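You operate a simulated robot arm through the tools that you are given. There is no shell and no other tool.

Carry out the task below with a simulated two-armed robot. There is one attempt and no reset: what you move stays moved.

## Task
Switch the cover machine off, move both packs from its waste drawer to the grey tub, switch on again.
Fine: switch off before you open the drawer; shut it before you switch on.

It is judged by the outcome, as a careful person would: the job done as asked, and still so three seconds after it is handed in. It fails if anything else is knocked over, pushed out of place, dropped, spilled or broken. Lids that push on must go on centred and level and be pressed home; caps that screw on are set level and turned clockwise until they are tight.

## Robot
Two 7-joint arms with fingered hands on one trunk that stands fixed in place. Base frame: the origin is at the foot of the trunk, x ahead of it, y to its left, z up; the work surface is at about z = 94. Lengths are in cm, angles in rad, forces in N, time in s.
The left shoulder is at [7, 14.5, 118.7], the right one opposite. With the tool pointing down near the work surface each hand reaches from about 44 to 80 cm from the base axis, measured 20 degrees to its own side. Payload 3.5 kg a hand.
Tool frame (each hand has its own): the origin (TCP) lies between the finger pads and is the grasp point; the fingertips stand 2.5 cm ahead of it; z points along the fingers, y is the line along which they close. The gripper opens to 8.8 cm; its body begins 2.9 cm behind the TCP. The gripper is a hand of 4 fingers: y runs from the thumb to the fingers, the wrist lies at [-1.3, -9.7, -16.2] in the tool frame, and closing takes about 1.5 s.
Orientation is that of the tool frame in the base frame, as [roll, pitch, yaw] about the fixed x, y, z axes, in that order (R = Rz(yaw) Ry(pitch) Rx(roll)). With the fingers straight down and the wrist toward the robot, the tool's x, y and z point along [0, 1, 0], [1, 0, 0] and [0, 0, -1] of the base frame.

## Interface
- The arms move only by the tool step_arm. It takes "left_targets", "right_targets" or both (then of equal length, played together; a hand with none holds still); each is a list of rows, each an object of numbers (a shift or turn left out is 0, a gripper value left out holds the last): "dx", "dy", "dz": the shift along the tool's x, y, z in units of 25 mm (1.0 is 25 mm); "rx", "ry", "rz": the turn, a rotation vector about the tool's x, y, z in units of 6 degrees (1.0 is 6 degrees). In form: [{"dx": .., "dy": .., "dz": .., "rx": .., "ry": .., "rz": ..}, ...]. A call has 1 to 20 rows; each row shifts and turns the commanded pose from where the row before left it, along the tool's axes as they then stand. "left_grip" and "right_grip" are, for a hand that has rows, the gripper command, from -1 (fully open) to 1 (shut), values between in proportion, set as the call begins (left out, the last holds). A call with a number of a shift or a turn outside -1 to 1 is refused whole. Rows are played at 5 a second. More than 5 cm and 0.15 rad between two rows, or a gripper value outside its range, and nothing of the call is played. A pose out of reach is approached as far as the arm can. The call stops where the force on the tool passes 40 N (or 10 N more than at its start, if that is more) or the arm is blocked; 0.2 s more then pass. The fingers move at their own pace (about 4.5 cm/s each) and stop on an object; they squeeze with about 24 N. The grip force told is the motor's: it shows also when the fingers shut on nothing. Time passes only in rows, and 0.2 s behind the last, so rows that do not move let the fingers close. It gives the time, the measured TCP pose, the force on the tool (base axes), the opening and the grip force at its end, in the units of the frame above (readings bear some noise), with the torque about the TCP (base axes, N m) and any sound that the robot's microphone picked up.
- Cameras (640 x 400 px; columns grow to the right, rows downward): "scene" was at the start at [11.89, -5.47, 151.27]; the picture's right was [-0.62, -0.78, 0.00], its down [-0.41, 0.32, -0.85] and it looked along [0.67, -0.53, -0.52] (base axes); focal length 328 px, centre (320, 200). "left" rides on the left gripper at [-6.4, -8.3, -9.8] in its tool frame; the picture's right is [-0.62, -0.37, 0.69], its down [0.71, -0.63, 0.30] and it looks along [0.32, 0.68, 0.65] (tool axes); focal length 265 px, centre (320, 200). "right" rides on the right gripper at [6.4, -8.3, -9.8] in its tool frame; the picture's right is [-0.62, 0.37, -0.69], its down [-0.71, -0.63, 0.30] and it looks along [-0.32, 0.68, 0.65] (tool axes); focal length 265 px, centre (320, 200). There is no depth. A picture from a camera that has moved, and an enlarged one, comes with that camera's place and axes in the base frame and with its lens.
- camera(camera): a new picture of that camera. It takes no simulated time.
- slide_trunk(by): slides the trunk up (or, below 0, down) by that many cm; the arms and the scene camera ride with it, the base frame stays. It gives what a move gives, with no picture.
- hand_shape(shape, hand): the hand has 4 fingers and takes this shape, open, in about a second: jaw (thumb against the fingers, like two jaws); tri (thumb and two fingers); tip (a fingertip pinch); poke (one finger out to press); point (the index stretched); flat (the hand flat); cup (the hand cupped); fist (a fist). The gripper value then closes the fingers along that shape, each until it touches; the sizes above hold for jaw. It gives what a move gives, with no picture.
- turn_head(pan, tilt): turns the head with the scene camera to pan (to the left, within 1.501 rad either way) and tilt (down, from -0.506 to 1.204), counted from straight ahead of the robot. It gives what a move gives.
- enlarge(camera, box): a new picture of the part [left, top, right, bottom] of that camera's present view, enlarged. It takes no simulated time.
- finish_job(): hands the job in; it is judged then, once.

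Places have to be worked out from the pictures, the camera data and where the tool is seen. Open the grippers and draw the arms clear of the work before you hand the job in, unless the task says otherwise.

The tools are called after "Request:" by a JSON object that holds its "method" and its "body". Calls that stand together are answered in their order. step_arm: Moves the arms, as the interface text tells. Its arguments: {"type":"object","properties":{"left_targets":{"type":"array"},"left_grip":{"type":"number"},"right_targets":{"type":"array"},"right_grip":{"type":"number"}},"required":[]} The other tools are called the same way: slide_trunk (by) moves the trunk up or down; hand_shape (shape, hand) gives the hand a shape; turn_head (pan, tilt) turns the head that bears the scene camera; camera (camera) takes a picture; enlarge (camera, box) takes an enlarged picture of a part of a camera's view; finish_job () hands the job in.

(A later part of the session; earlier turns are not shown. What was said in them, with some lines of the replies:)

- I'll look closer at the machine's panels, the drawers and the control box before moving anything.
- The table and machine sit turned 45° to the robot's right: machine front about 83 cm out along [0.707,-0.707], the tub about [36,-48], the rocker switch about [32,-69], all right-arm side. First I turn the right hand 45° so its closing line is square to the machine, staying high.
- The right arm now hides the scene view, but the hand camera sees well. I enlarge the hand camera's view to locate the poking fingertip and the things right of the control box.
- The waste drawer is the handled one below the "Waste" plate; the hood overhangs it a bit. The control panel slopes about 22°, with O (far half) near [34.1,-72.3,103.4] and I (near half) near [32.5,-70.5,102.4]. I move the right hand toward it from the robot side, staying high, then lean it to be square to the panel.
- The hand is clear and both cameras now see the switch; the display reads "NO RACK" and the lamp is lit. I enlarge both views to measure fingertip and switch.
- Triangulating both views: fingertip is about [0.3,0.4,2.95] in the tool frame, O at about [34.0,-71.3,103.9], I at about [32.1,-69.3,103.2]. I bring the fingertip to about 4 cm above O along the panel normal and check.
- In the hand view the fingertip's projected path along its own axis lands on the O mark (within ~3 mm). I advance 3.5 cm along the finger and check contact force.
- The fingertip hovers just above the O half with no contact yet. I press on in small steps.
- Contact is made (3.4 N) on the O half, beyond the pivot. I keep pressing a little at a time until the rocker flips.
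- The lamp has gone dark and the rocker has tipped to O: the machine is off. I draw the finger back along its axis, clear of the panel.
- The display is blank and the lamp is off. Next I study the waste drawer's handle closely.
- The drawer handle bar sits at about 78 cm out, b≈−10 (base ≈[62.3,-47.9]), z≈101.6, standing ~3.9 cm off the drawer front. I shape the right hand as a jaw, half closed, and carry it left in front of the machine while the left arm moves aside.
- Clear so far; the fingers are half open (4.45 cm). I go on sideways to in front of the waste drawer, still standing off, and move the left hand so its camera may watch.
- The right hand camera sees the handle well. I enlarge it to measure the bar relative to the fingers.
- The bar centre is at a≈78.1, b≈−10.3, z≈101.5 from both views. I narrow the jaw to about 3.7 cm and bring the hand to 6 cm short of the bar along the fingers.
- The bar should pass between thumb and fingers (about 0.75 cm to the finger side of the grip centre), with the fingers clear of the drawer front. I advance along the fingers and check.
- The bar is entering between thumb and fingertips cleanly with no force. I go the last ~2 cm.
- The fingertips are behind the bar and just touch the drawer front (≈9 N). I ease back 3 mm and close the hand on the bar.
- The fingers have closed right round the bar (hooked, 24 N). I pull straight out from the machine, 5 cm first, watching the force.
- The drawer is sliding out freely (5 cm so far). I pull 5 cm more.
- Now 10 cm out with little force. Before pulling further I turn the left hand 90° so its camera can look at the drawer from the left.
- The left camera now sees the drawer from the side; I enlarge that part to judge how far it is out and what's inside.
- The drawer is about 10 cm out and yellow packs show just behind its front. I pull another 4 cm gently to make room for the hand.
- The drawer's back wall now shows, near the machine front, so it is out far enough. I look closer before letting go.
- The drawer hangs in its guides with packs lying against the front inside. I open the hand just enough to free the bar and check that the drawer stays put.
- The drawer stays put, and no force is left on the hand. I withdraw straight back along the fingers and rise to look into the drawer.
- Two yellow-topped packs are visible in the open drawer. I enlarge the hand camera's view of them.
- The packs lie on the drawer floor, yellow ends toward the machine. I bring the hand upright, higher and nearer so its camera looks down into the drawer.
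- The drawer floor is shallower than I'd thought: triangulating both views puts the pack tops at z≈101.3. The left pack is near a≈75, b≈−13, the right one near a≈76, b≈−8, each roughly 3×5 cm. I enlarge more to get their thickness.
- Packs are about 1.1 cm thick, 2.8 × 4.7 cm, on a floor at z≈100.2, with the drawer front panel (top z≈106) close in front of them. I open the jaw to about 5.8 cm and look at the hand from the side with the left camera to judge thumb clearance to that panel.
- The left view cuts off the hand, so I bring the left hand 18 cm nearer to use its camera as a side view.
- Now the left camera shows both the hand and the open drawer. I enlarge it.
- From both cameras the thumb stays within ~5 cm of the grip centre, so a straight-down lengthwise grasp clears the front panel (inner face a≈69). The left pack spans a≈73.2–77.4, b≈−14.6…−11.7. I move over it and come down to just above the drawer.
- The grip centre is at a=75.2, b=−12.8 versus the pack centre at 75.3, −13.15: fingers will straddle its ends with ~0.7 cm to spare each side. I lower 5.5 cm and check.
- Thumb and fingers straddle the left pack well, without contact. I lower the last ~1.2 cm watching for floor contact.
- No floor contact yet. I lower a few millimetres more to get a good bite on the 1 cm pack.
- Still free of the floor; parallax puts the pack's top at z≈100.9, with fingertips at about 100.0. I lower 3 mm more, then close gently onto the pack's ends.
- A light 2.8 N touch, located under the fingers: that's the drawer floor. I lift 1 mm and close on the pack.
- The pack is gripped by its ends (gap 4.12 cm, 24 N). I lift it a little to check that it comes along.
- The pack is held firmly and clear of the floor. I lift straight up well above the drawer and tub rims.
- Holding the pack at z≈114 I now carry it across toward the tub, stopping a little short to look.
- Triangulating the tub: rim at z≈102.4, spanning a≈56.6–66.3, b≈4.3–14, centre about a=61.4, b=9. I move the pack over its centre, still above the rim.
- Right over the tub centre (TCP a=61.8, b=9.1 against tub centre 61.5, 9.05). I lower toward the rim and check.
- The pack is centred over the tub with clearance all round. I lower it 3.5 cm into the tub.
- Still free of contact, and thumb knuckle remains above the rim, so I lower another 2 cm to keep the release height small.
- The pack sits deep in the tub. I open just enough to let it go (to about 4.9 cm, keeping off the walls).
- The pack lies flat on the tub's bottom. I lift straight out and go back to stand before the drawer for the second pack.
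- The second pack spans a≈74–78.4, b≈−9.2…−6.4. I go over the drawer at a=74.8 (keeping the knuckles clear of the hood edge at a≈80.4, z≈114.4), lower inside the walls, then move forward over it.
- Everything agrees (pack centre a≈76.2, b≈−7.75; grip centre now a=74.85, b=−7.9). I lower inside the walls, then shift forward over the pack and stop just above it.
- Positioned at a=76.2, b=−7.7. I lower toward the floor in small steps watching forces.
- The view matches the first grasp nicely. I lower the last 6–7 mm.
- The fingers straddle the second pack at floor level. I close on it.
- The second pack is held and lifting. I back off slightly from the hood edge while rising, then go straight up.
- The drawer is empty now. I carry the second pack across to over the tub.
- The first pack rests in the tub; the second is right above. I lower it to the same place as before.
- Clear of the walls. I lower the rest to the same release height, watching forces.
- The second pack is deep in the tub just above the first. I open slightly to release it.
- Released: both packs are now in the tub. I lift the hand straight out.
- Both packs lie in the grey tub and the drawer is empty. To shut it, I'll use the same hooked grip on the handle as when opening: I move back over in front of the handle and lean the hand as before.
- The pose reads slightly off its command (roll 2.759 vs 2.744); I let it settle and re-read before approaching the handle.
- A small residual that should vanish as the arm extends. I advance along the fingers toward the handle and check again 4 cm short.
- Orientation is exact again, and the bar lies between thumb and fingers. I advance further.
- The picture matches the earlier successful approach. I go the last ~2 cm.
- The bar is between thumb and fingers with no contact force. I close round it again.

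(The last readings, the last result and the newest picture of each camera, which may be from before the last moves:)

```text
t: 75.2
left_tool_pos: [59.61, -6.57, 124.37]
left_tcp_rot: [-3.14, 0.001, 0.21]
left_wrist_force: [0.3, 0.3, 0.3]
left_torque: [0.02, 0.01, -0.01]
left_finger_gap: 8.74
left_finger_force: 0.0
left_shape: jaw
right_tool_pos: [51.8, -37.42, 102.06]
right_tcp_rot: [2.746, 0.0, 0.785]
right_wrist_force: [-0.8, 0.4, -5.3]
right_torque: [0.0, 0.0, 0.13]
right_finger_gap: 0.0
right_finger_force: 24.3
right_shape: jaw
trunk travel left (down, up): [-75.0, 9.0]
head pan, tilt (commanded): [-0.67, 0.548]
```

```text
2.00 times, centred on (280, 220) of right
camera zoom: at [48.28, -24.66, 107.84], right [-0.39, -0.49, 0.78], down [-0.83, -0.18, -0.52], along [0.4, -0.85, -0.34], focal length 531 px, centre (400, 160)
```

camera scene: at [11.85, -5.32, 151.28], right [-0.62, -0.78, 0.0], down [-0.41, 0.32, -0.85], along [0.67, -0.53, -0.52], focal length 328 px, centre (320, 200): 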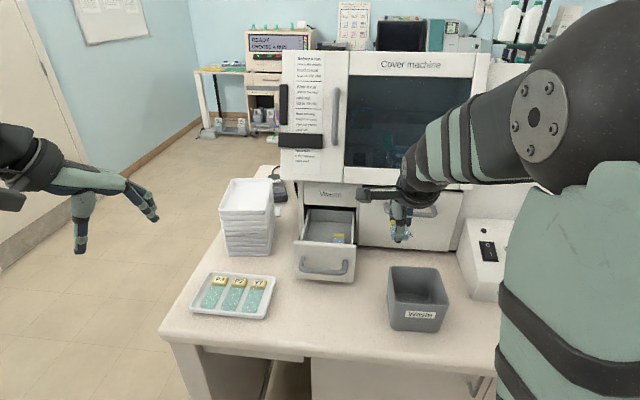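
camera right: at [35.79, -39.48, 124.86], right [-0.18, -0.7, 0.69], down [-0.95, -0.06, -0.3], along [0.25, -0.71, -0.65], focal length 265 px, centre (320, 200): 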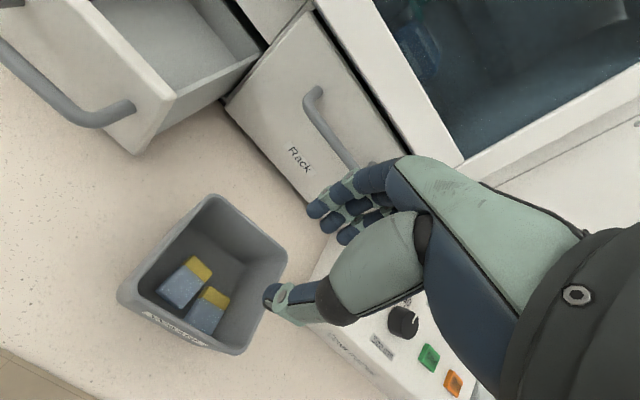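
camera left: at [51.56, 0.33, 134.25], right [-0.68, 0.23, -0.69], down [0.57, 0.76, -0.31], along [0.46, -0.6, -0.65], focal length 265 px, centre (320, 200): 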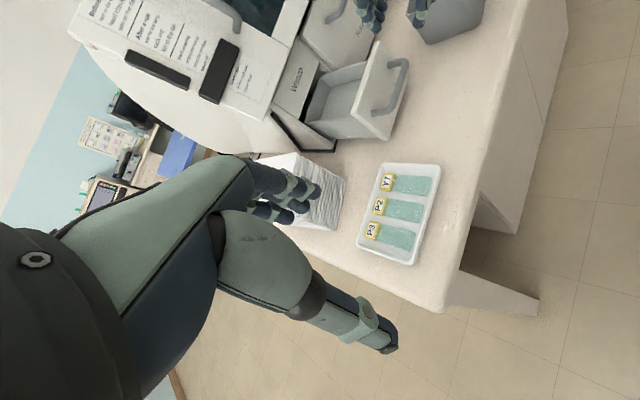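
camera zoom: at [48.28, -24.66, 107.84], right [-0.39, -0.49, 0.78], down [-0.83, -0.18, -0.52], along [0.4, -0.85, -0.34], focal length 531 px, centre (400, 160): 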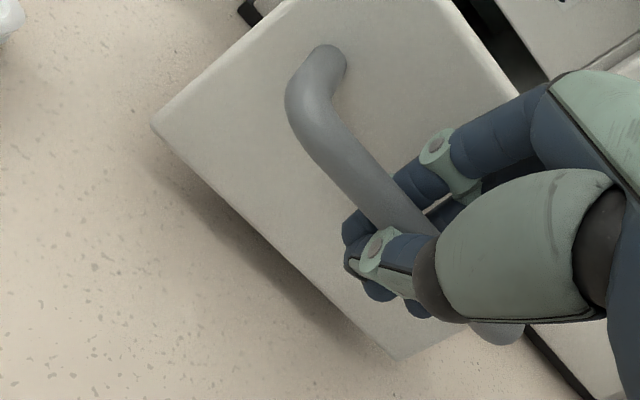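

Hooked on the bar again. I push the drawer straight back in, first 10 cm.

Request:
{"method": "step_arm", "body": {"right_targets": [{"dy": 0.37, "dz": 0.155}, {"dy": 0.37, "dz": 0.155}, {"dy": 0.37, "dz": 0.155}, {"dy": 0.37, "dz": 0.155}, {"dy": 0.37, "dz": 0.155}, {"dy": 0.37, "dz": 0.155}, {"dy": 0.37, "dz": 0.155}, {"dy": 0.37, "dz": 0.155}, {"dy": 0.37, "dz": 0.155}, {"dy": 0.37, "dz": 0.155}]}}

Request:
{"method": "camera", "body": {"camera": "right"}}

Request:
{"method": "enlarge", "body": {"camera": "left", "box": [230, 0, 430, 140]}}

```text
t: 77.4
left_tool_pos: [59.72, -6.56, 124.46]
left_tcp_rot: [-3.141, 0.002, 0.21]
left_wrist_force: [-0.4, -0.2, -0.2]
left_torque: [0.01, 0.01, 0.01]
left_finger_gap: 8.74
left_finger_force: 0.1
left_shape: jaw
right_tool_pos: [58.78, -44.38, 102.02]
right_tcp_rot: [2.745, 0.001, 0.784]
right_wrist_force: [0.2, -1.3, -5.9]
right_torque: [-0.01, 0.03, 0.04]
right_finger_gap: 0.01
right_finger_force: 23.4
right_shape: jaw
trunk travel left (down, up): [-75.0, 9.0]
head pan, tilt (commanded): [-0.67, 0.548]
```

```text
taken
camera right: at [55.39, -31.73, 107.82], right [-0.39, -0.49, 0.78], down [-0.83, -0.18, -0.52], along [0.39, -0.85, -0.34], focal length 265 px, centre (320, 200)
```

right: 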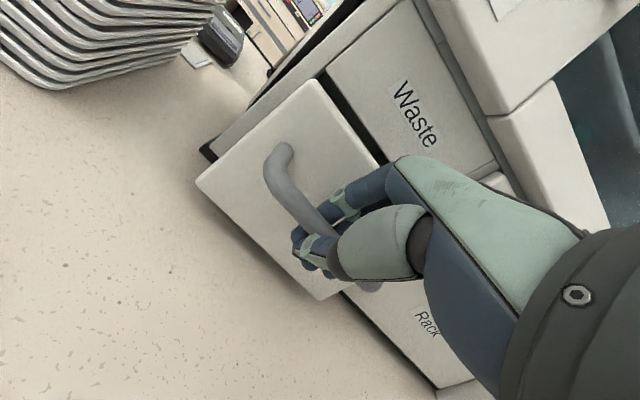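

```text
2.86 times, centred on (330, 70) of left
camera zoom: at [51.63, 0.24, 134.22], right [-0.68, 0.23, -0.69], down [0.57, 0.77, -0.31], along [0.46, -0.6, -0.65], focal length 758 px, centre (291, 571)
```

zoom: 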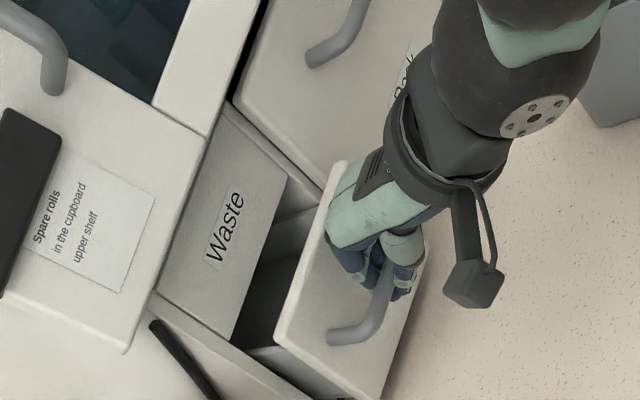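

Going in smoothly; about 4 cm remain. I push on and watch for the force rising as it shuts.

Request:
{"method": "step_arm", "body": {"right_targets": [{"dy": 0.3, "dz": 0.125}, {"dy": 0.3, "dz": 0.125}, {"dy": 0.3, "dz": 0.125}, {"dy": 0.3, "dz": 0.125}, {"dy": 0.2, "dz": 0.085}]}}

Request:
{"method": "camera", "body": {"camera": "right"}}

Request:
{"method": "enlarge", "body": {"camera": "left", "box": [230, 0, 430, 140]}}

```text
t: 78.6
left_tool_pos: [59.71, -6.59, 124.35]
left_tcp_rot: [-3.141, 0.0, 0.211]
left_wrist_force: [-0.6, -0.3, 0.7]
left_torque: [0.01, 0.02, -0.01]
left_finger_gap: 8.77
left_finger_force: 0.1
left_shape: jaw
right_tool_pos: [61.47, -47.12, 101.88]
right_tcp_rot: [2.743, -0.001, 0.786]
right_wrist_force: [1.6, -0.8, -5.6]
right_torque: [0.01, 0.01, 0.11]
right_finger_gap: 0.0
right_finger_force: 23.7
right_shape: jaw
trunk travel left (down, up): [-75.0, 9.0]
head pan, tilt (commanded): [-0.67, 0.548]
```

```text
taken
camera right: at [58.08, -34.47, 107.81], right [-0.39, -0.49, 0.78], down [-0.83, -0.18, -0.52], along [0.4, -0.85, -0.34], focal length 265 px, centre (320, 200)
```

right: 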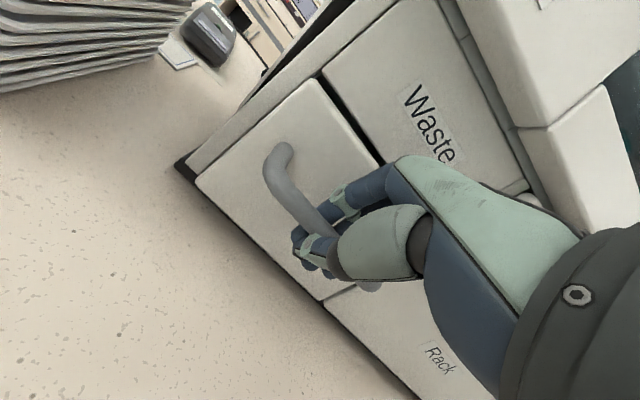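

```text
2.86 times, centred on (330, 70) of left
camera zoom: at [51.7, 0.27, 134.2], right [-0.68, 0.23, -0.69], down [0.57, 0.77, -0.31], along [0.46, -0.6, -0.65], focal length 758 px, centre (291, 571)
```

zoom: 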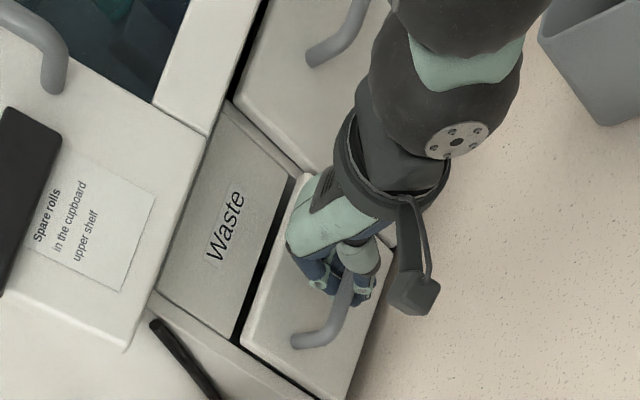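

Nearly shut. I push in small steps until the drawer meets its stop.

Request:
{"method": "step_arm", "body": {"right_targets": [{"dy": 0.08, "dz": 0.034}, {"dy": 0.08, "dz": 0.034}, {"dy": 0.08, "dz": 0.034}]}}

Request:
{"method": "camera", "body": {"camera": "right"}}

```text
t: 79.4
left_tool_pos: [59.48, -6.29, 124.42]
left_tcp_rot: [3.141, 0.0, 0.21]
left_wrist_force: [-0.1, -0.2, 0.9]
left_torque: [0.01, 0.0, 0.02]
left_finger_gap: 8.78
left_finger_force: 0.1
left_shape: jaw
right_tool_pos: [61.62, -47.28, 102.03]
right_tcp_rot: [2.747, 0.002, 0.786]
right_wrist_force: [-8.6, 9.8, -5.9]
right_torque: [0.01, 0.01, 0.06]
right_finger_gap: 0.02
right_finger_force: 23.9
right_shape: jaw
trunk travel left (down, up): [-75.0, 9.0]
head pan, tilt (commanded): [-0.67, 0.548]
```

```text
taken
camera right: at [58.27, -34.64, 107.86], right [-0.39, -0.49, 0.78], down [-0.83, -0.18, -0.52], along [0.4, -0.85, -0.34], focal length 265 px, centre (320, 200)
```

right: 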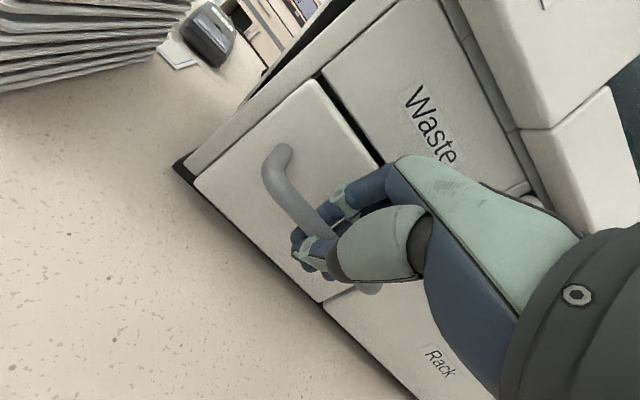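

The reaction (≈13 N back along the push) shows the drawer is against its stop: shut. I open the hand to free the bar and look.

Request:
{"method": "step_arm", "body": {"right_grip": 0.1, "right_targets": [{}, {}, {}, {}, {}]}}

Request:
{"method": "enlarge", "body": {"camera": "right", "box": [160, 120, 400, 320]}}

```text
t: 80.6
left_tool_pos: [59.36, -6.33, 124.56]
left_tcp_rot: [3.138, -0.002, 0.209]
left_wrist_force: [-0.1, 0.5, 0.0]
left_torque: [-0.01, 0.02, 0.01]
left_finger_gap: 8.74
left_finger_force: 0.0
left_shape: jaw
right_tool_pos: [61.62, -47.34, 102.29]
right_tcp_rot: [2.742, 0.0, 0.784]
right_wrist_force: [-12.2, 11.3, -1.9]
right_torque: [-0.15, -0.27, -0.22]
right_finger_gap: 3.59
right_finger_force: 0.0
right_shape: jaw
trunk travel left (down, up): [-75.0, 9.0]
head pan, tilt (commanded): [-0.67, 0.548]
```

```text
2.00 times, centred on (280, 220) of right
camera zoom: at [58.17, -34.64, 108.07], right [-0.39, -0.49, 0.78], down [-0.83, -0.18, -0.53], along [0.4, -0.85, -0.34], focal length 531 px, centre (400, 160)
```

zoom: 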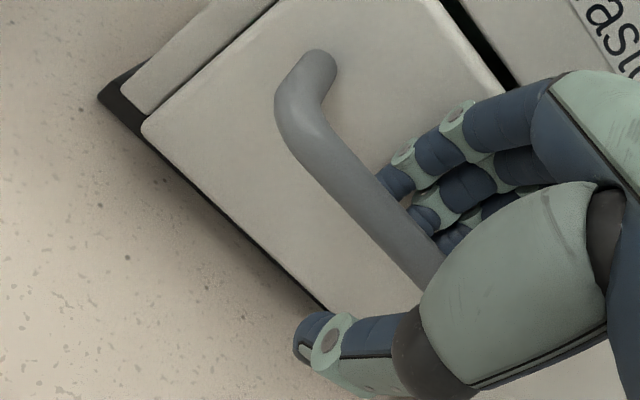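

The hand is free but its fingertips press the drawer front (16 N). I ease back 3–4 mm and then withdraw straight along the fingers.

Request:
{"method": "step_arm", "body": {"right_targets": [{"dy": -0.14}, {"dz": -0.3}, {"dz": -0.5}, {"dz": -0.8}]}}

Request:
{"method": "camera", "body": {"camera": "right"}}

Request:
{"method": "enlarge", "body": {"camera": "left", "box": [230, 0, 430, 140]}}

```text
t: 81.6
left_tool_pos: [59.53, -6.48, 124.43]
left_tcp_rot: [3.141, 0.001, 0.211]
left_wrist_force: [-0.8, 0.1, 0.3]
left_torque: [0.01, -0.02, -0.01]
left_finger_gap: 8.77
left_finger_force: 0.1
left_shape: jaw
right_tool_pos: [60.56, -46.22, 105.62]
right_tcp_rot: [2.743, 0.0, 0.786]
right_wrist_force: [0.9, 0.8, 0.8]
right_torque: [0.0, -0.03, 0.01]
right_finger_gap: 3.93
right_finger_force: 0.0
right_shape: jaw
trunk travel left (down, up): [-75.0, 9.0]
head pan, tilt (commanded): [-0.67, 0.548]
```

```text
taken
camera right: at [57.13, -33.54, 111.49], right [-0.39, -0.49, 0.78], down [-0.83, -0.18, -0.53], along [0.4, -0.85, -0.34], focal length 265 px, centre (320, 200)
```

right: 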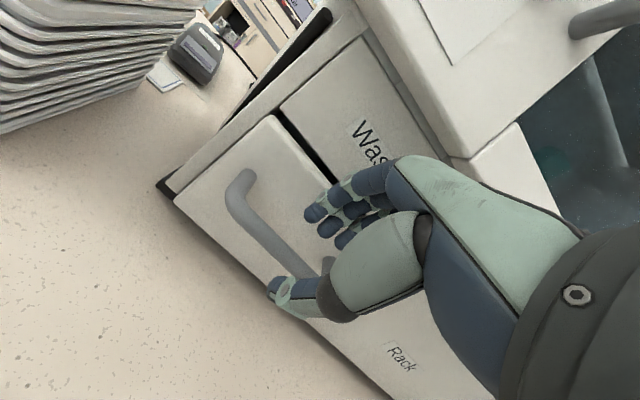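

```text
2.86 times, centred on (330, 70) of left
camera zoom: at [51.47, 0.39, 134.3], right [-0.68, 0.23, -0.69], down [0.57, 0.76, -0.31], along [0.46, -0.6, -0.65], focal length 758 px, centre (291, 571)
```

zoom: 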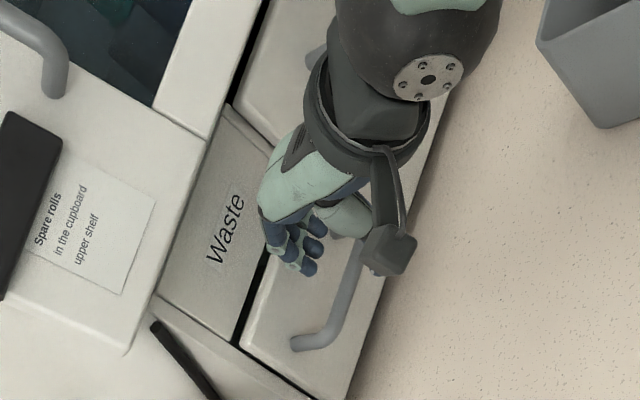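

The drawer looks shut and stayed so. I withdraw further and move right, then verify with the scene camera.

Request:
{"method": "step_arm", "body": {"right_targets": [{"dz": -0.9}, {"dz": -0.9}, {"dz": -0.9}, {"dz": -0.9}, {"dx": -0.9}, {"dx": -0.9}, {"dx": -0.9}, {"dx": -0.9}, {"dx": -0.9}, {"dx": -0.9}, {"dx": -0.9}, {"dx": -0.9}]}}

Request:
{"method": "camera", "body": {"camera": "right"}}

Request:
{"method": "enlarge", "body": {"camera": "left", "box": [230, 0, 430, 140]}}

Request:
{"method": "camera", "body": {"camera": "scene"}}

```text
t: 84.2
left_tool_pos: [59.48, -6.56, 124.32]
left_tcp_rot: [3.141, -0.001, 0.209]
left_wrist_force: [0.0, 0.2, -0.5]
left_torque: [0.0, 0.01, 0.0]
left_finger_gap: 8.78
left_finger_force: 0.1
left_shape: jaw
right_tool_pos: [45.15, -56.43, 113.97]
right_tcp_rot: [2.744, 0.0, 0.785]
right_wrist_force: [-0.4, 0.8, 0.2]
right_torque: [0.01, -0.03, 0.0]
right_finger_gap: 3.9
right_finger_force: 0.1
right_shape: jaw
trunk travel left (down, up): [-75.0, 9.0]
head pan, tilt (commanded): [-0.67, 0.548]
```

```text
taken
camera right: at [41.83, -43.83, 119.74], right [-0.39, -0.49, 0.78], down [-0.83, -0.18, -0.53], along [0.4, -0.85, -0.34], focal length 265 px, centre (320, 200)
```

right: 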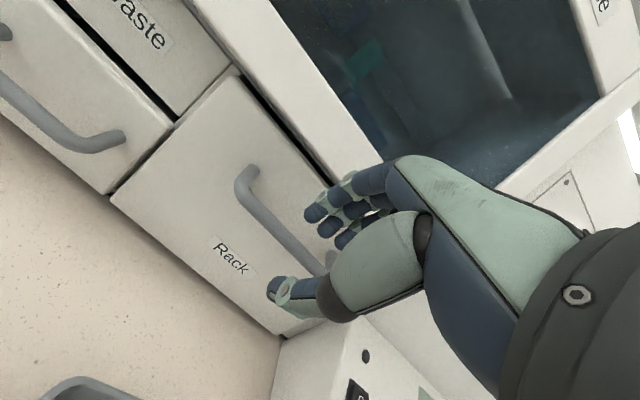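

```text
2.86 times, centred on (330, 70) of left
camera zoom: at [51.47, 0.26, 134.29], right [-0.68, 0.23, -0.69], down [0.57, 0.77, -0.3], along [0.46, -0.6, -0.65], focal length 758 px, centre (291, 571)
```

zoom: 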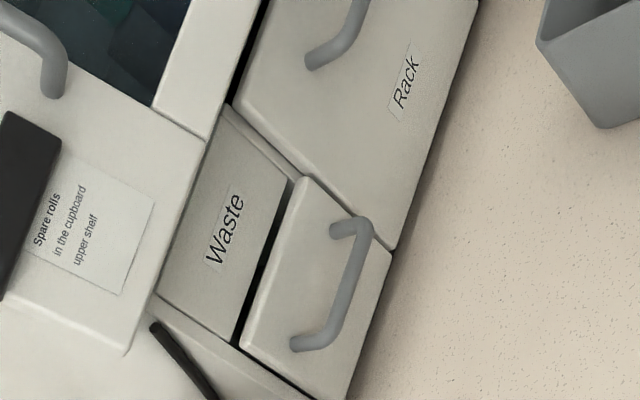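

```text
taken
camera scene: at [11.81, -5.56, 151.28], right [-0.62, -0.78, 0.0], down [-0.41, 0.32, -0.85], along [0.67, -0.53, -0.52], focal length 328 px, centre (320, 200)
```

scene: 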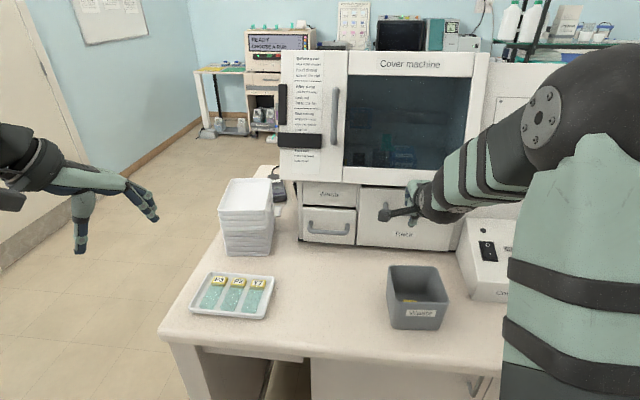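

I compare the drawer front with the initial picture at the same enlargement.

Request:
{"method": "enlarge", "body": {"camera": "scene", "box": [290, 170, 390, 255]}}

Request:
{"method": "enlarge", "body": {"camera": "scene", "box": [370, 250, 470, 340]}}

```text
4.71 times, centred on (340, 212) of scene
camera zoom: at [11.81, -5.56, 151.28], right [-0.62, -0.78, 0.0], down [-0.41, 0.32, -0.85], along [0.67, -0.53, -0.52], focal length 1544 px, centre (226, 141)
```

zoom: 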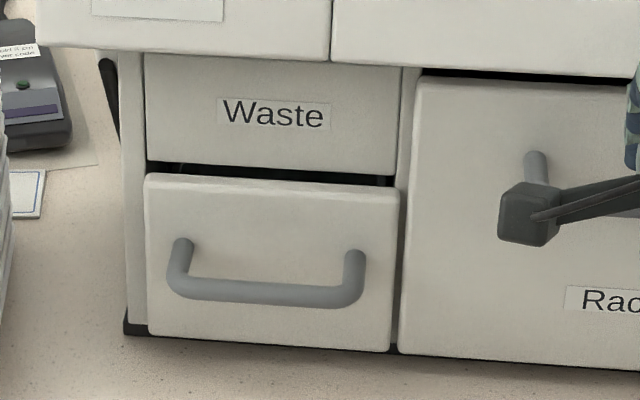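

```text
4.44 times, centred on (420, 295) of scene
camera zoom: at [11.81, -5.56, 151.28], right [-0.62, -0.78, 0.0], down [-0.41, 0.32, -0.85], along [0.67, -0.53, -0.52], focal length 1458 px, centre (-124, -222)
```

zoom: 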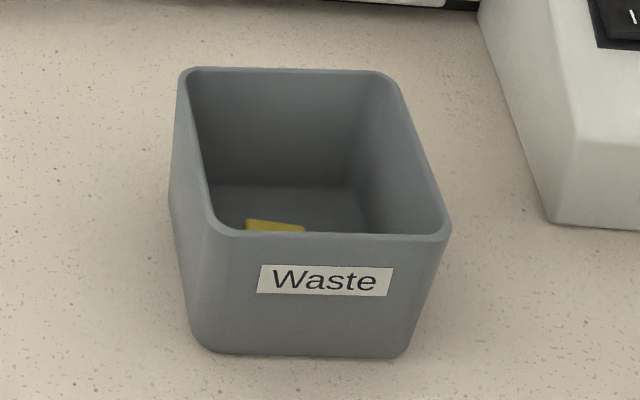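

The drawer front and handle sit exactly as at the start: shut; a pack's yellow end shows in the tub. Now to switch on: I move the right hand over near the control panel, then shape it to poke.

Request:
{"method": "step_arm", "body": {"right_targets": [{"dy": -0.92}, {"dy": -0.93}, {"dx": -0.935}, {"dx": -0.935}, {"dx": -0.935}, {"dx": -0.935}, {"dx": -0.935}, {"dx": -0.935}, {"dx": -0.935}, {"dx": -0.935}]}}

Request:
{"method": "hand_shape", "body": {"hand": "right", "shape": "poke"}}

Request:
{"method": "camera", "body": {"camera": "right"}}

Request:
{"method": "enlarge", "body": {"camera": "right", "box": [140, 150, 420, 325]}}

```text
t: 86.4
left_tool_pos: [59.56, -6.52, 124.45]
left_tcp_rot: [3.141, -0.001, 0.209]
left_wrist_force: [0.8, 0.6, 0.2]
left_torque: [0.02, -0.05, -0.04]
left_finger_gap: 8.77
left_finger_force: 0.2
left_shape: jaw
right_tool_pos: [29.27, -66.8, 112.03]
right_tcp_rot: [2.743, 0.001, 0.788]
right_wrist_force: [0.2, -0.3, -0.2]
right_torque: [-0.01, -0.01, 0.03]
right_finger_gap: 3.93
right_finger_force: 0.2
right_shape: jaw
trunk travel left (down, up): [-75.0, 9.0]
head pan, tilt (commanded): [-0.67, 0.548]
```

```text
t: 87.3
left_tool_pos: [59.66, -6.42, 124.34]
left_tcp_rot: [3.141, 0.001, 0.21]
left_wrist_force: [0.9, -0.1, -0.1]
left_torque: [0.04, -0.03, -0.01]
left_finger_gap: 8.77
left_finger_force: 0.1
left_shape: jaw
right_tool_pos: [29.37, -66.65, 112.09]
right_tcp_rot: [2.745, 0.001, 0.784]
right_wrist_force: [0.0, 1.4, 0.3]
right_torque: [0.03, -0.02, -0.03]
right_finger_gap: 0.0
right_finger_force: 0.0
right_shape: poke
trunk travel left (down, up): [-75.0, 9.0]
head pan, tilt (commanded): [-0.67, 0.548]
```

```text
taken
camera right: at [25.89, -54.06, 117.95], right [-0.39, -0.49, 0.78], down [-0.83, -0.18, -0.52], along [0.4, -0.85, -0.34], focal length 265 px, centre (320, 200)
```

right: 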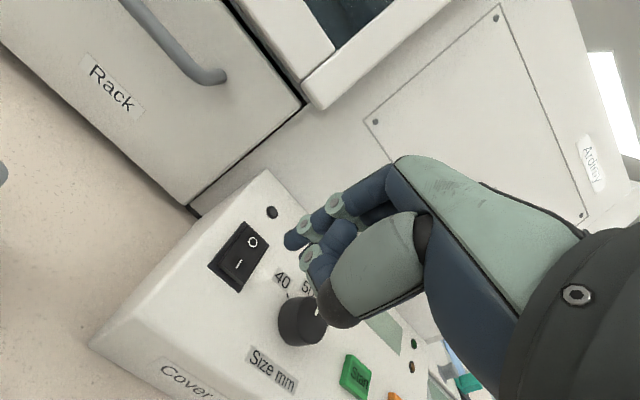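

```text
2.29 times, centred on (280, 238) of right
camera zoom: at [25.89, -54.06, 117.95], right [-0.39, -0.49, 0.78], down [-0.83, -0.18, -0.52], along [0.4, -0.85, -0.34], focal length 607 px, centre (411, 114)
```

zoom: 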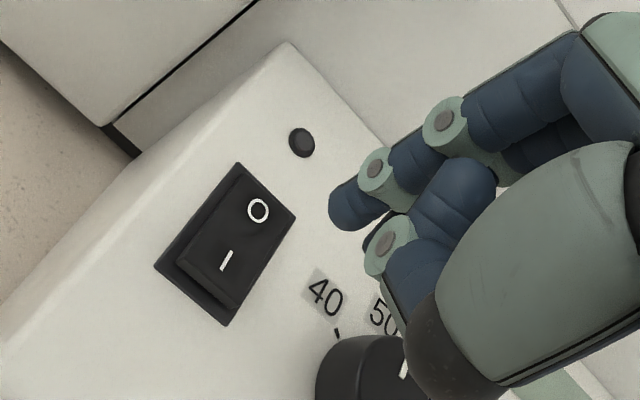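

The rocker is in the O position with I raised. The finger's projected path lands near the I mark with a slight sideways shift; I move to about 4 cm above the I half.

Request:
{"method": "step_arm", "body": {"right_targets": [{"dx": -0.11, "dz": 0.68}, {"dx": -0.1, "dz": 0.68}]}}

Request:
{"method": "enlarge", "body": {"camera": "right", "box": [140, 150, 420, 325]}}

Request:
{"method": "enlarge", "body": {"camera": "scene", "box": [450, 180, 590, 300]}}

```text
t: 87.9
left_tool_pos: [59.65, -6.57, 124.39]
left_tcp_rot: [-3.141, 0.003, 0.21]
left_wrist_force: [0.5, 0.6, -0.2]
left_torque: [0.01, 0.01, -0.03]
left_finger_gap: 8.76
left_finger_force: 0.1
left_shape: jaw
right_tool_pos: [29.87, -68.12, 108.76]
right_tcp_rot: [2.746, 0.001, 0.784]
right_wrist_force: [0.3, -0.4, 0.1]
right_torque: [0.02, 0.0, -0.02]
right_finger_gap: 0.0
right_finger_force: 0.1
right_shape: poke
trunk travel left (down, up): [-75.0, 9.0]
head pan, tilt (commanded): [-0.67, 0.548]
```

```text
2.29 times, centred on (280, 238) of right
camera zoom: at [26.48, -55.48, 114.7], right [-0.39, -0.49, 0.78], down [-0.83, -0.18, -0.52], along [0.4, -0.85, -0.34], focal length 607 px, centre (411, 114)
```

zoom: 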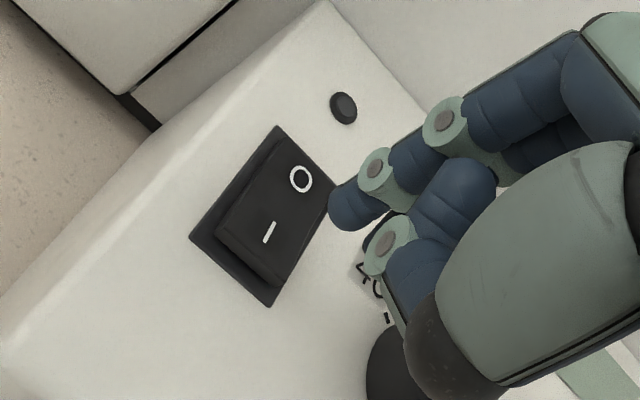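

```text
3.33 times, centred on (520, 240) of scene
camera zoom: at [11.95, -5.6, 151.26], right [-0.62, -0.78, 0.0], down [-0.41, 0.32, -0.85], along [0.67, -0.53, -0.52], focal length 1094 px, centre (-347, 67)
```

zoom: 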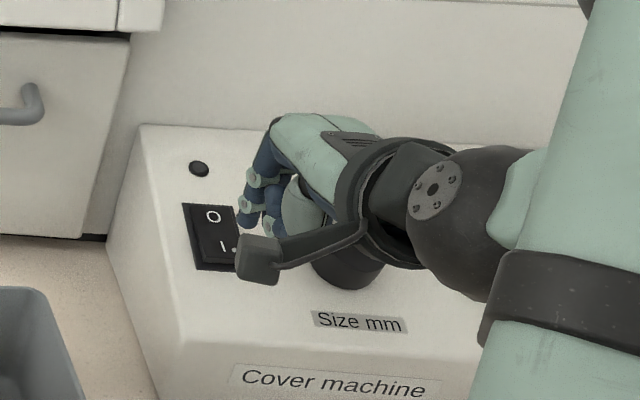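

The projected path (4 cm further) lands just beyond the I mark, on the near half. I advance 3.4 cm.

Request:
{"method": "step_arm", "body": {"right_targets": [{"dz": 0.4}, {"dz": 0.35}, {"dz": 0.35}, {"dz": 0.25}]}}

Request:
{"method": "enlarge", "body": {"camera": "right", "box": [140, 150, 420, 325]}}

Request:
{"method": "enlarge", "body": {"camera": "scene", "box": [450, 180, 590, 300]}}

```text
t: 88.9
left_tool_pos: [59.7, -6.53, 124.35]
left_tcp_rot: [3.141, 0.001, 0.21]
left_wrist_force: [0.0, -0.5, -1.3]
left_torque: [-0.01, -0.01, 0.01]
left_finger_gap: 8.77
left_finger_force: 0.0
left_shape: jaw
right_tool_pos: [30.74, -69.05, 105.74]
right_tcp_rot: [2.747, -0.002, 0.787]
right_wrist_force: [0.2, 0.0, 0.0]
right_torque: [0.03, 0.02, 0.0]
right_finger_gap: 0.0
right_finger_force: 0.0
right_shape: poke
trunk travel left (down, up): [-75.0, 9.0]
head pan, tilt (commanded): [-0.67, 0.548]
```

```text
2.29 times, centred on (280, 238) of right
camera zoom: at [27.28, -56.28, 111.66], right [-0.39, -0.49, 0.78], down [-0.83, -0.18, -0.52], along [0.4, -0.85, -0.34], focal length 607 px, centre (411, 114)
```

zoom: 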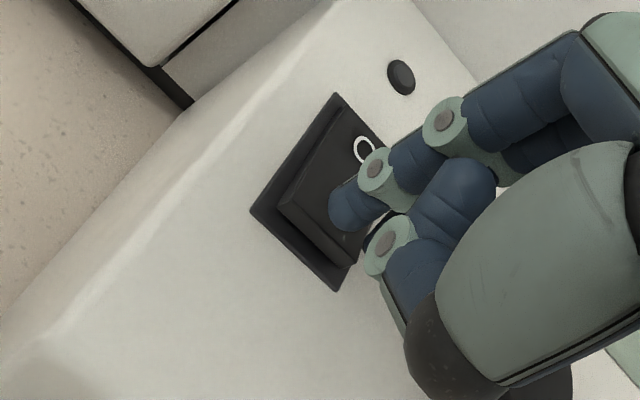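

```text
3.33 times, centred on (520, 240) of scene
camera zoom: at [11.92, -5.52, 151.27], right [-0.62, -0.78, 0.0], down [-0.41, 0.32, -0.85], along [0.67, -0.53, -0.52], focal length 1094 px, centre (-347, 67)
```

zoom: 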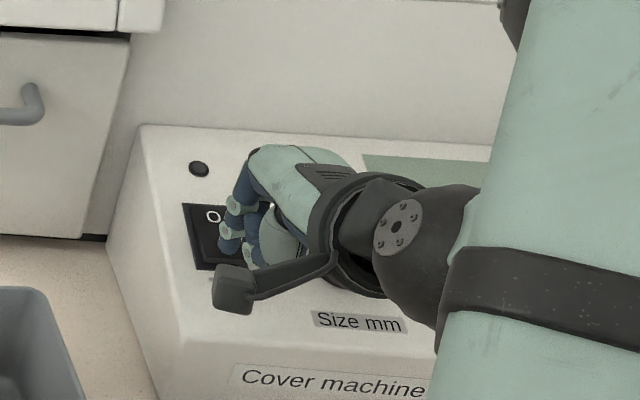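

The fingertip covers the I half, not yet touching. I press on in small steps.

Request:
{"method": "step_arm", "body": {"right_targets": [{"dz": 0.1}, {"dz": 0.1}, {"dz": 0.1}]}}

Request:
{"method": "enlarge", "body": {"camera": "right", "box": [140, 100, 420, 275]}}

```text
t: 89.7
left_tool_pos: [59.59, -6.46, 124.4]
left_tcp_rot: [3.141, 0.001, 0.208]
left_wrist_force: [0.8, 0.0, -1.0]
left_torque: [-0.02, 0.02, -0.02]
left_finger_gap: 8.77
left_finger_force: 0.0
left_shape: jaw
right_tool_pos: [30.78, -69.1, 105.04]
right_tcp_rot: [2.743, 0.0, 0.786]
right_wrist_force: [-0.7, -0.6, 1.1]
right_torque: [-0.02, 0.01, 0.04]
right_finger_gap: 0.0
right_finger_force: 0.1
right_shape: poke
trunk travel left (down, up): [-75.0, 9.0]
head pan, tilt (commanded): [-0.67, 0.548]
```

```text
2.29 times, centred on (280, 188) of right
camera zoom: at [27.4, -56.45, 111.02], right [-0.39, -0.49, 0.78], down [-0.83, -0.18, -0.52], along [0.4, -0.85, -0.34], focal length 607 px, centre (411, 229)
```

zoom: 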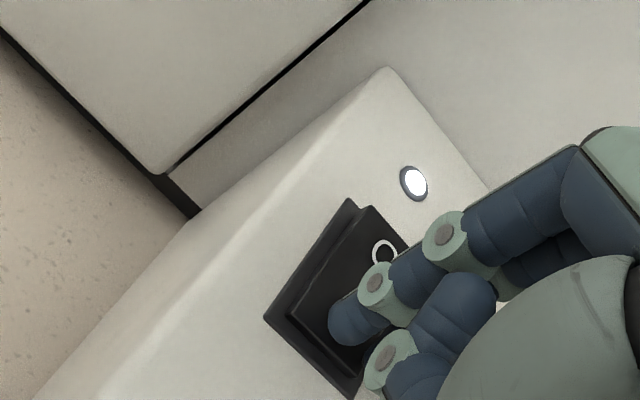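

The lamp has lit again: the rocker tipped to I. I press a hair more to seat it fully, then withdraw.

Request:
{"method": "step_arm", "body": {"right_targets": [{"dz": 0.08}, {"dz": 0.06}]}}

Request:
{"method": "step_arm", "body": {"right_targets": [{"dz": -0.4}, {"dz": -0.8}, {"dz": -1}, {"dz": -1}, {"dz": -1}]}}

Request:
{"method": "camera", "body": {"camera": "right"}}

Request:
{"method": "enlarge", "body": {"camera": "scene", "box": [450, 180, 640, 310]}}

```text
t: 90.3
left_tool_pos: [59.54, -6.31, 124.5]
left_tcp_rot: [3.139, 0.0, 0.207]
left_wrist_force: [0.3, -0.2, 0.2]
left_torque: [0.03, 0.01, 0.02]
left_finger_gap: 8.77
left_finger_force: 0.0
left_shape: jaw
right_tool_pos: [30.83, -69.14, 105.04]
right_tcp_rot: [2.74, 0.001, 0.787]
right_wrist_force: [-1.5, -0.1, 5.8]
right_torque: [-0.03, 0.0, 0.02]
right_finger_gap: 0.0
right_finger_force: 0.0
right_shape: poke
trunk travel left (down, up): [-75.0, 9.0]
head pan, tilt (commanded): [-0.67, 0.548]
```

```text
t: 91.5
left_tool_pos: [59.51, -6.39, 124.34]
left_tcp_rot: [3.14, 0.001, 0.209]
left_wrist_force: [-0.7, 0.6, -0.5]
left_torque: [-0.01, 0.0, 0.0]
left_finger_gap: 8.76
left_finger_force: 0.1
left_shape: jaw
right_tool_pos: [27.92, -66.37, 114.69]
right_tcp_rot: [2.742, 0.001, 0.783]
right_wrist_force: [0.4, 0.5, -0.2]
right_torque: [-0.01, -0.01, 0.02]
right_finger_gap: 0.04
right_finger_force: 0.1
right_shape: poke
trunk travel left (down, up): [-75.0, 9.0]
head pan, tilt (commanded): [-0.67, 0.548]
```

```text
taken
camera right: at [24.46, -53.61, 120.58], right [-0.39, -0.49, 0.78], down [-0.83, -0.18, -0.52], along [0.4, -0.85, -0.34], focal length 265 px, centre (320, 200)
```

right: 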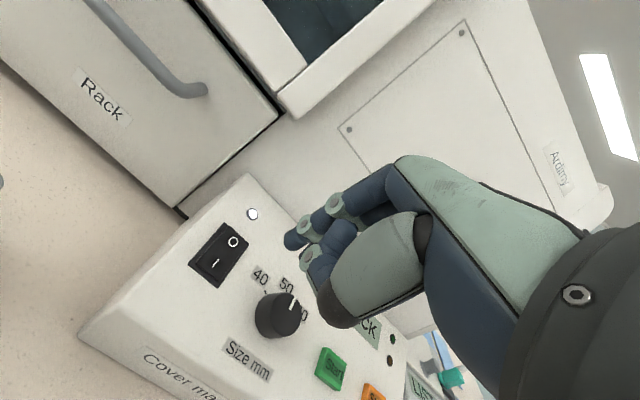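

```text
3.08 times, centred on (545, 245) of scene
camera zoom: at [11.8, -5.31, 151.28], right [-0.62, -0.78, 0.0], down [-0.41, 0.32, -0.85], along [0.67, -0.53, -0.52], focal length 1010 px, centre (-372, 62)
```

zoom: 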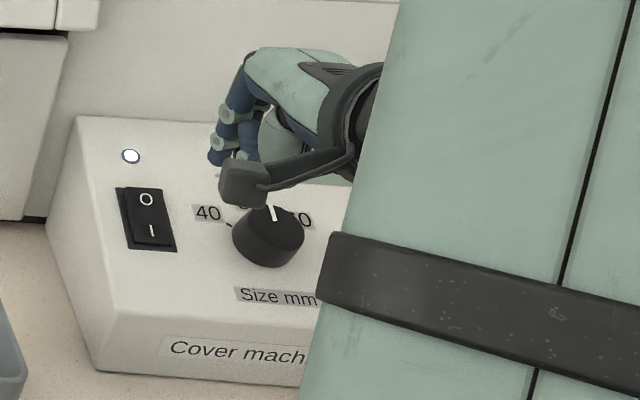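

Lamp lit, rocker at I, dial still at 50, drawer shut. I now draw both arms up and away from the work.

Request:
{"method": "step_arm", "body": {"right_targets": [{"dz": -1}, {"dz": -1}, {"dz": -1}, {"dz": -1}, {"dz": -1}, {"dz": -1}, {"dx": 0.8}, {"dx": 0.8}, {"dx": 0.8}, {"dx": 0.8}], "left_targets": [{"dy": -0.8}, {"dy": -0.8}, {"dy": -0.8}, {"dy": -0.8}, {"dy": -0.8}, {"dy": -0.8}, {"dy": -0.8}, {"dy": -0.8}, {"dy": -0.8}, {}]}}

Request:
{"method": "hand_shape", "body": {"hand": "right", "shape": "jaw"}}

Request:
{"method": "camera", "body": {"camera": "scene"}}

Request:
{"method": "camera", "body": {"camera": "right"}}

```text
t: 93.7
left_tool_pos: [55.98, 11.3, 124.38]
left_tcp_rot: [3.14, 0.002, 0.208]
left_wrist_force: [0.1, 0.3, 0.2]
left_torque: [0.02, 0.0, 0.0]
left_finger_gap: 8.78
left_finger_force: 0.0
left_shape: jaw
right_tool_pos: [29.54, -56.55, 128.32]
right_tcp_rot: [2.744, 0.001, 0.784]
right_wrist_force: [1.2, -0.2, 0.9]
right_torque: [0.01, 0.0, -0.01]
right_finger_gap: 0.0
right_finger_force: 0.1
right_shape: poke
trunk travel left (down, up): [-75.0, 9.0]
head pan, tilt (commanded): [-0.67, 0.548]
```

```text
t: 94.6
left_tool_pos: [55.87, 11.34, 124.36]
left_tcp_rot: [3.141, 0.0, 0.21]
left_wrist_force: [0.9, -0.2, 0.1]
left_torque: [-0.01, 0.02, -0.01]
left_finger_gap: 8.76
left_finger_force: 0.2
left_shape: jaw
right_tool_pos: [29.44, -56.69, 128.25]
right_tcp_rot: [2.745, -0.001, 0.785]
right_wrist_force: [0.4, -1.1, 0.4]
right_torque: [0.04, 0.03, -0.02]
right_finger_gap: 8.8
right_finger_force: 0.1
right_shape: jaw
trunk travel left (down, up): [-75.0, 9.0]
head pan, tilt (commanded): [-0.67, 0.548]
```

```text
taken
camera scene: at [11.87, -5.47, 151.27], right [-0.62, -0.78, 0.0], down [-0.41, 0.32, -0.85], along [0.67, -0.53, -0.52], focal length 328 px, centre (320, 200)
```

scene: 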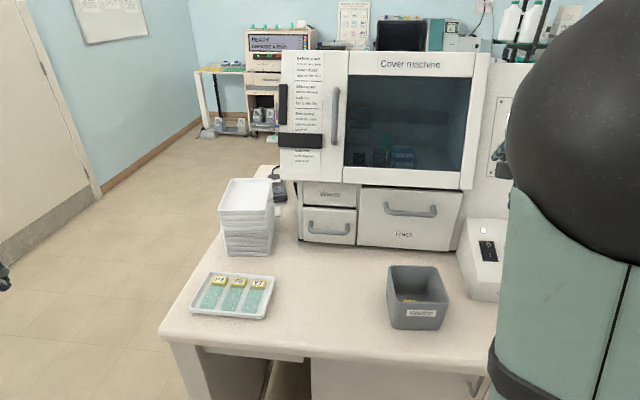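

```text
taken
camera right: at [26.05, -44.01, 134.18], right [-0.39, -0.49, 0.78], down [-0.83, -0.18, -0.52], along [0.4, -0.85, -0.34], focal length 265 px, centre (320, 200)
```

right: 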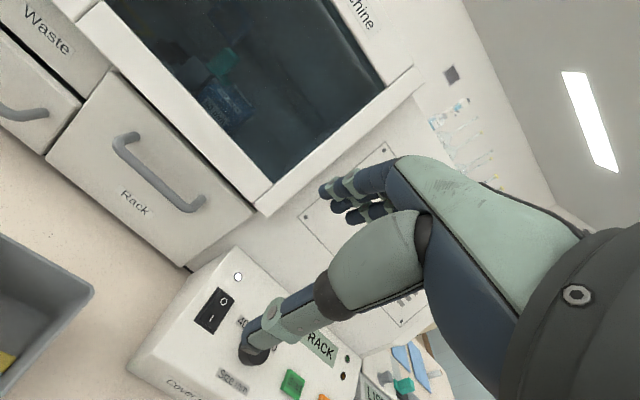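

Final check: enlarge the scene once more to confirm drawer, tub and lamp.

Request:
{"method": "enlarge", "body": {"camera": "scene", "box": [280, 170, 510, 340]}}

Request:
{"method": "enlarge", "body": {"camera": "right", "box": [150, 230, 370, 390]}}

```text
2.35 times, centred on (395, 255) of scene
camera zoom: at [11.87, -5.47, 151.27], right [-0.62, -0.78, 0.0], down [-0.41, 0.32, -0.85], along [0.67, -0.53, -0.52], focal length 772 px, centre (144, 71)
```

zoom: 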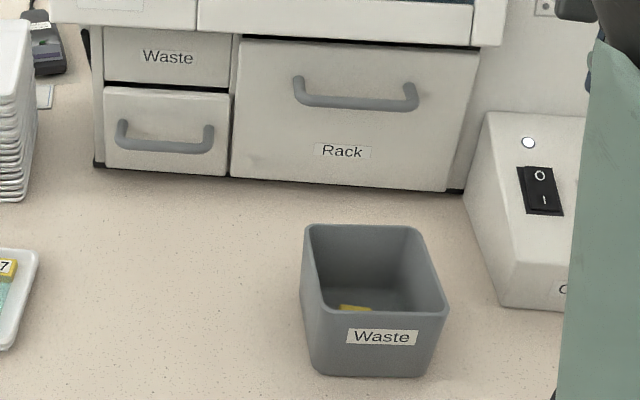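

```text
2.50 times, centred on (260, 310) of right
camera zoom: at [26.05, -44.01, 134.18], right [-0.39, -0.49, 0.78], down [-0.83, -0.18, -0.52], along [0.4, -0.85, -0.34], focal length 664 px, centre (470, -75)
```

zoom: 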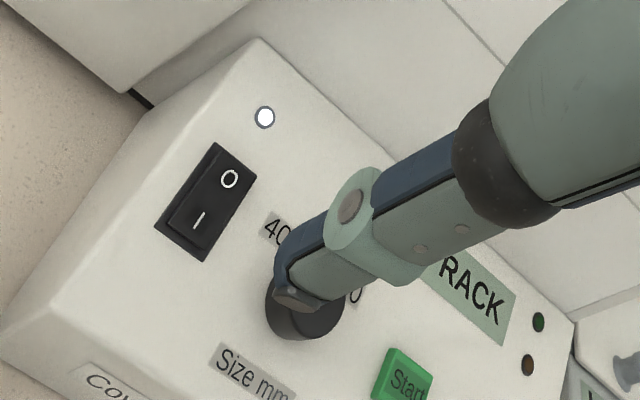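

The drawer is shut, both packs are in the grey tub, the lamp and "NO RACK" display are on again, nothing else has moved, and both arms are clear with open hands. I hand the job in.

Request:
{"method": "finish_job", "body": {}}

```text
The job is handed in.
```

The job is done and handed in.

- **Switched off first:** I pressed the rocker to O. The lamp and display went dark before I opened the drawer.
- **Packs moved:** Both packs from the waste drawer are in the grey tub. I released each one a few centimetres above the tub floor, and the second settled beside the first.
- **Drawer shut:** I pushed it in until it met its stop. It looks the same as it did at the start.
- **Switched on again:** I pressed the rocker to I. The lamp is lit, the display shows "NO RACK" as before, and I saw no change to the size dial.

In the final pictures nothing else had moved, and both arms were clear with the hands open.
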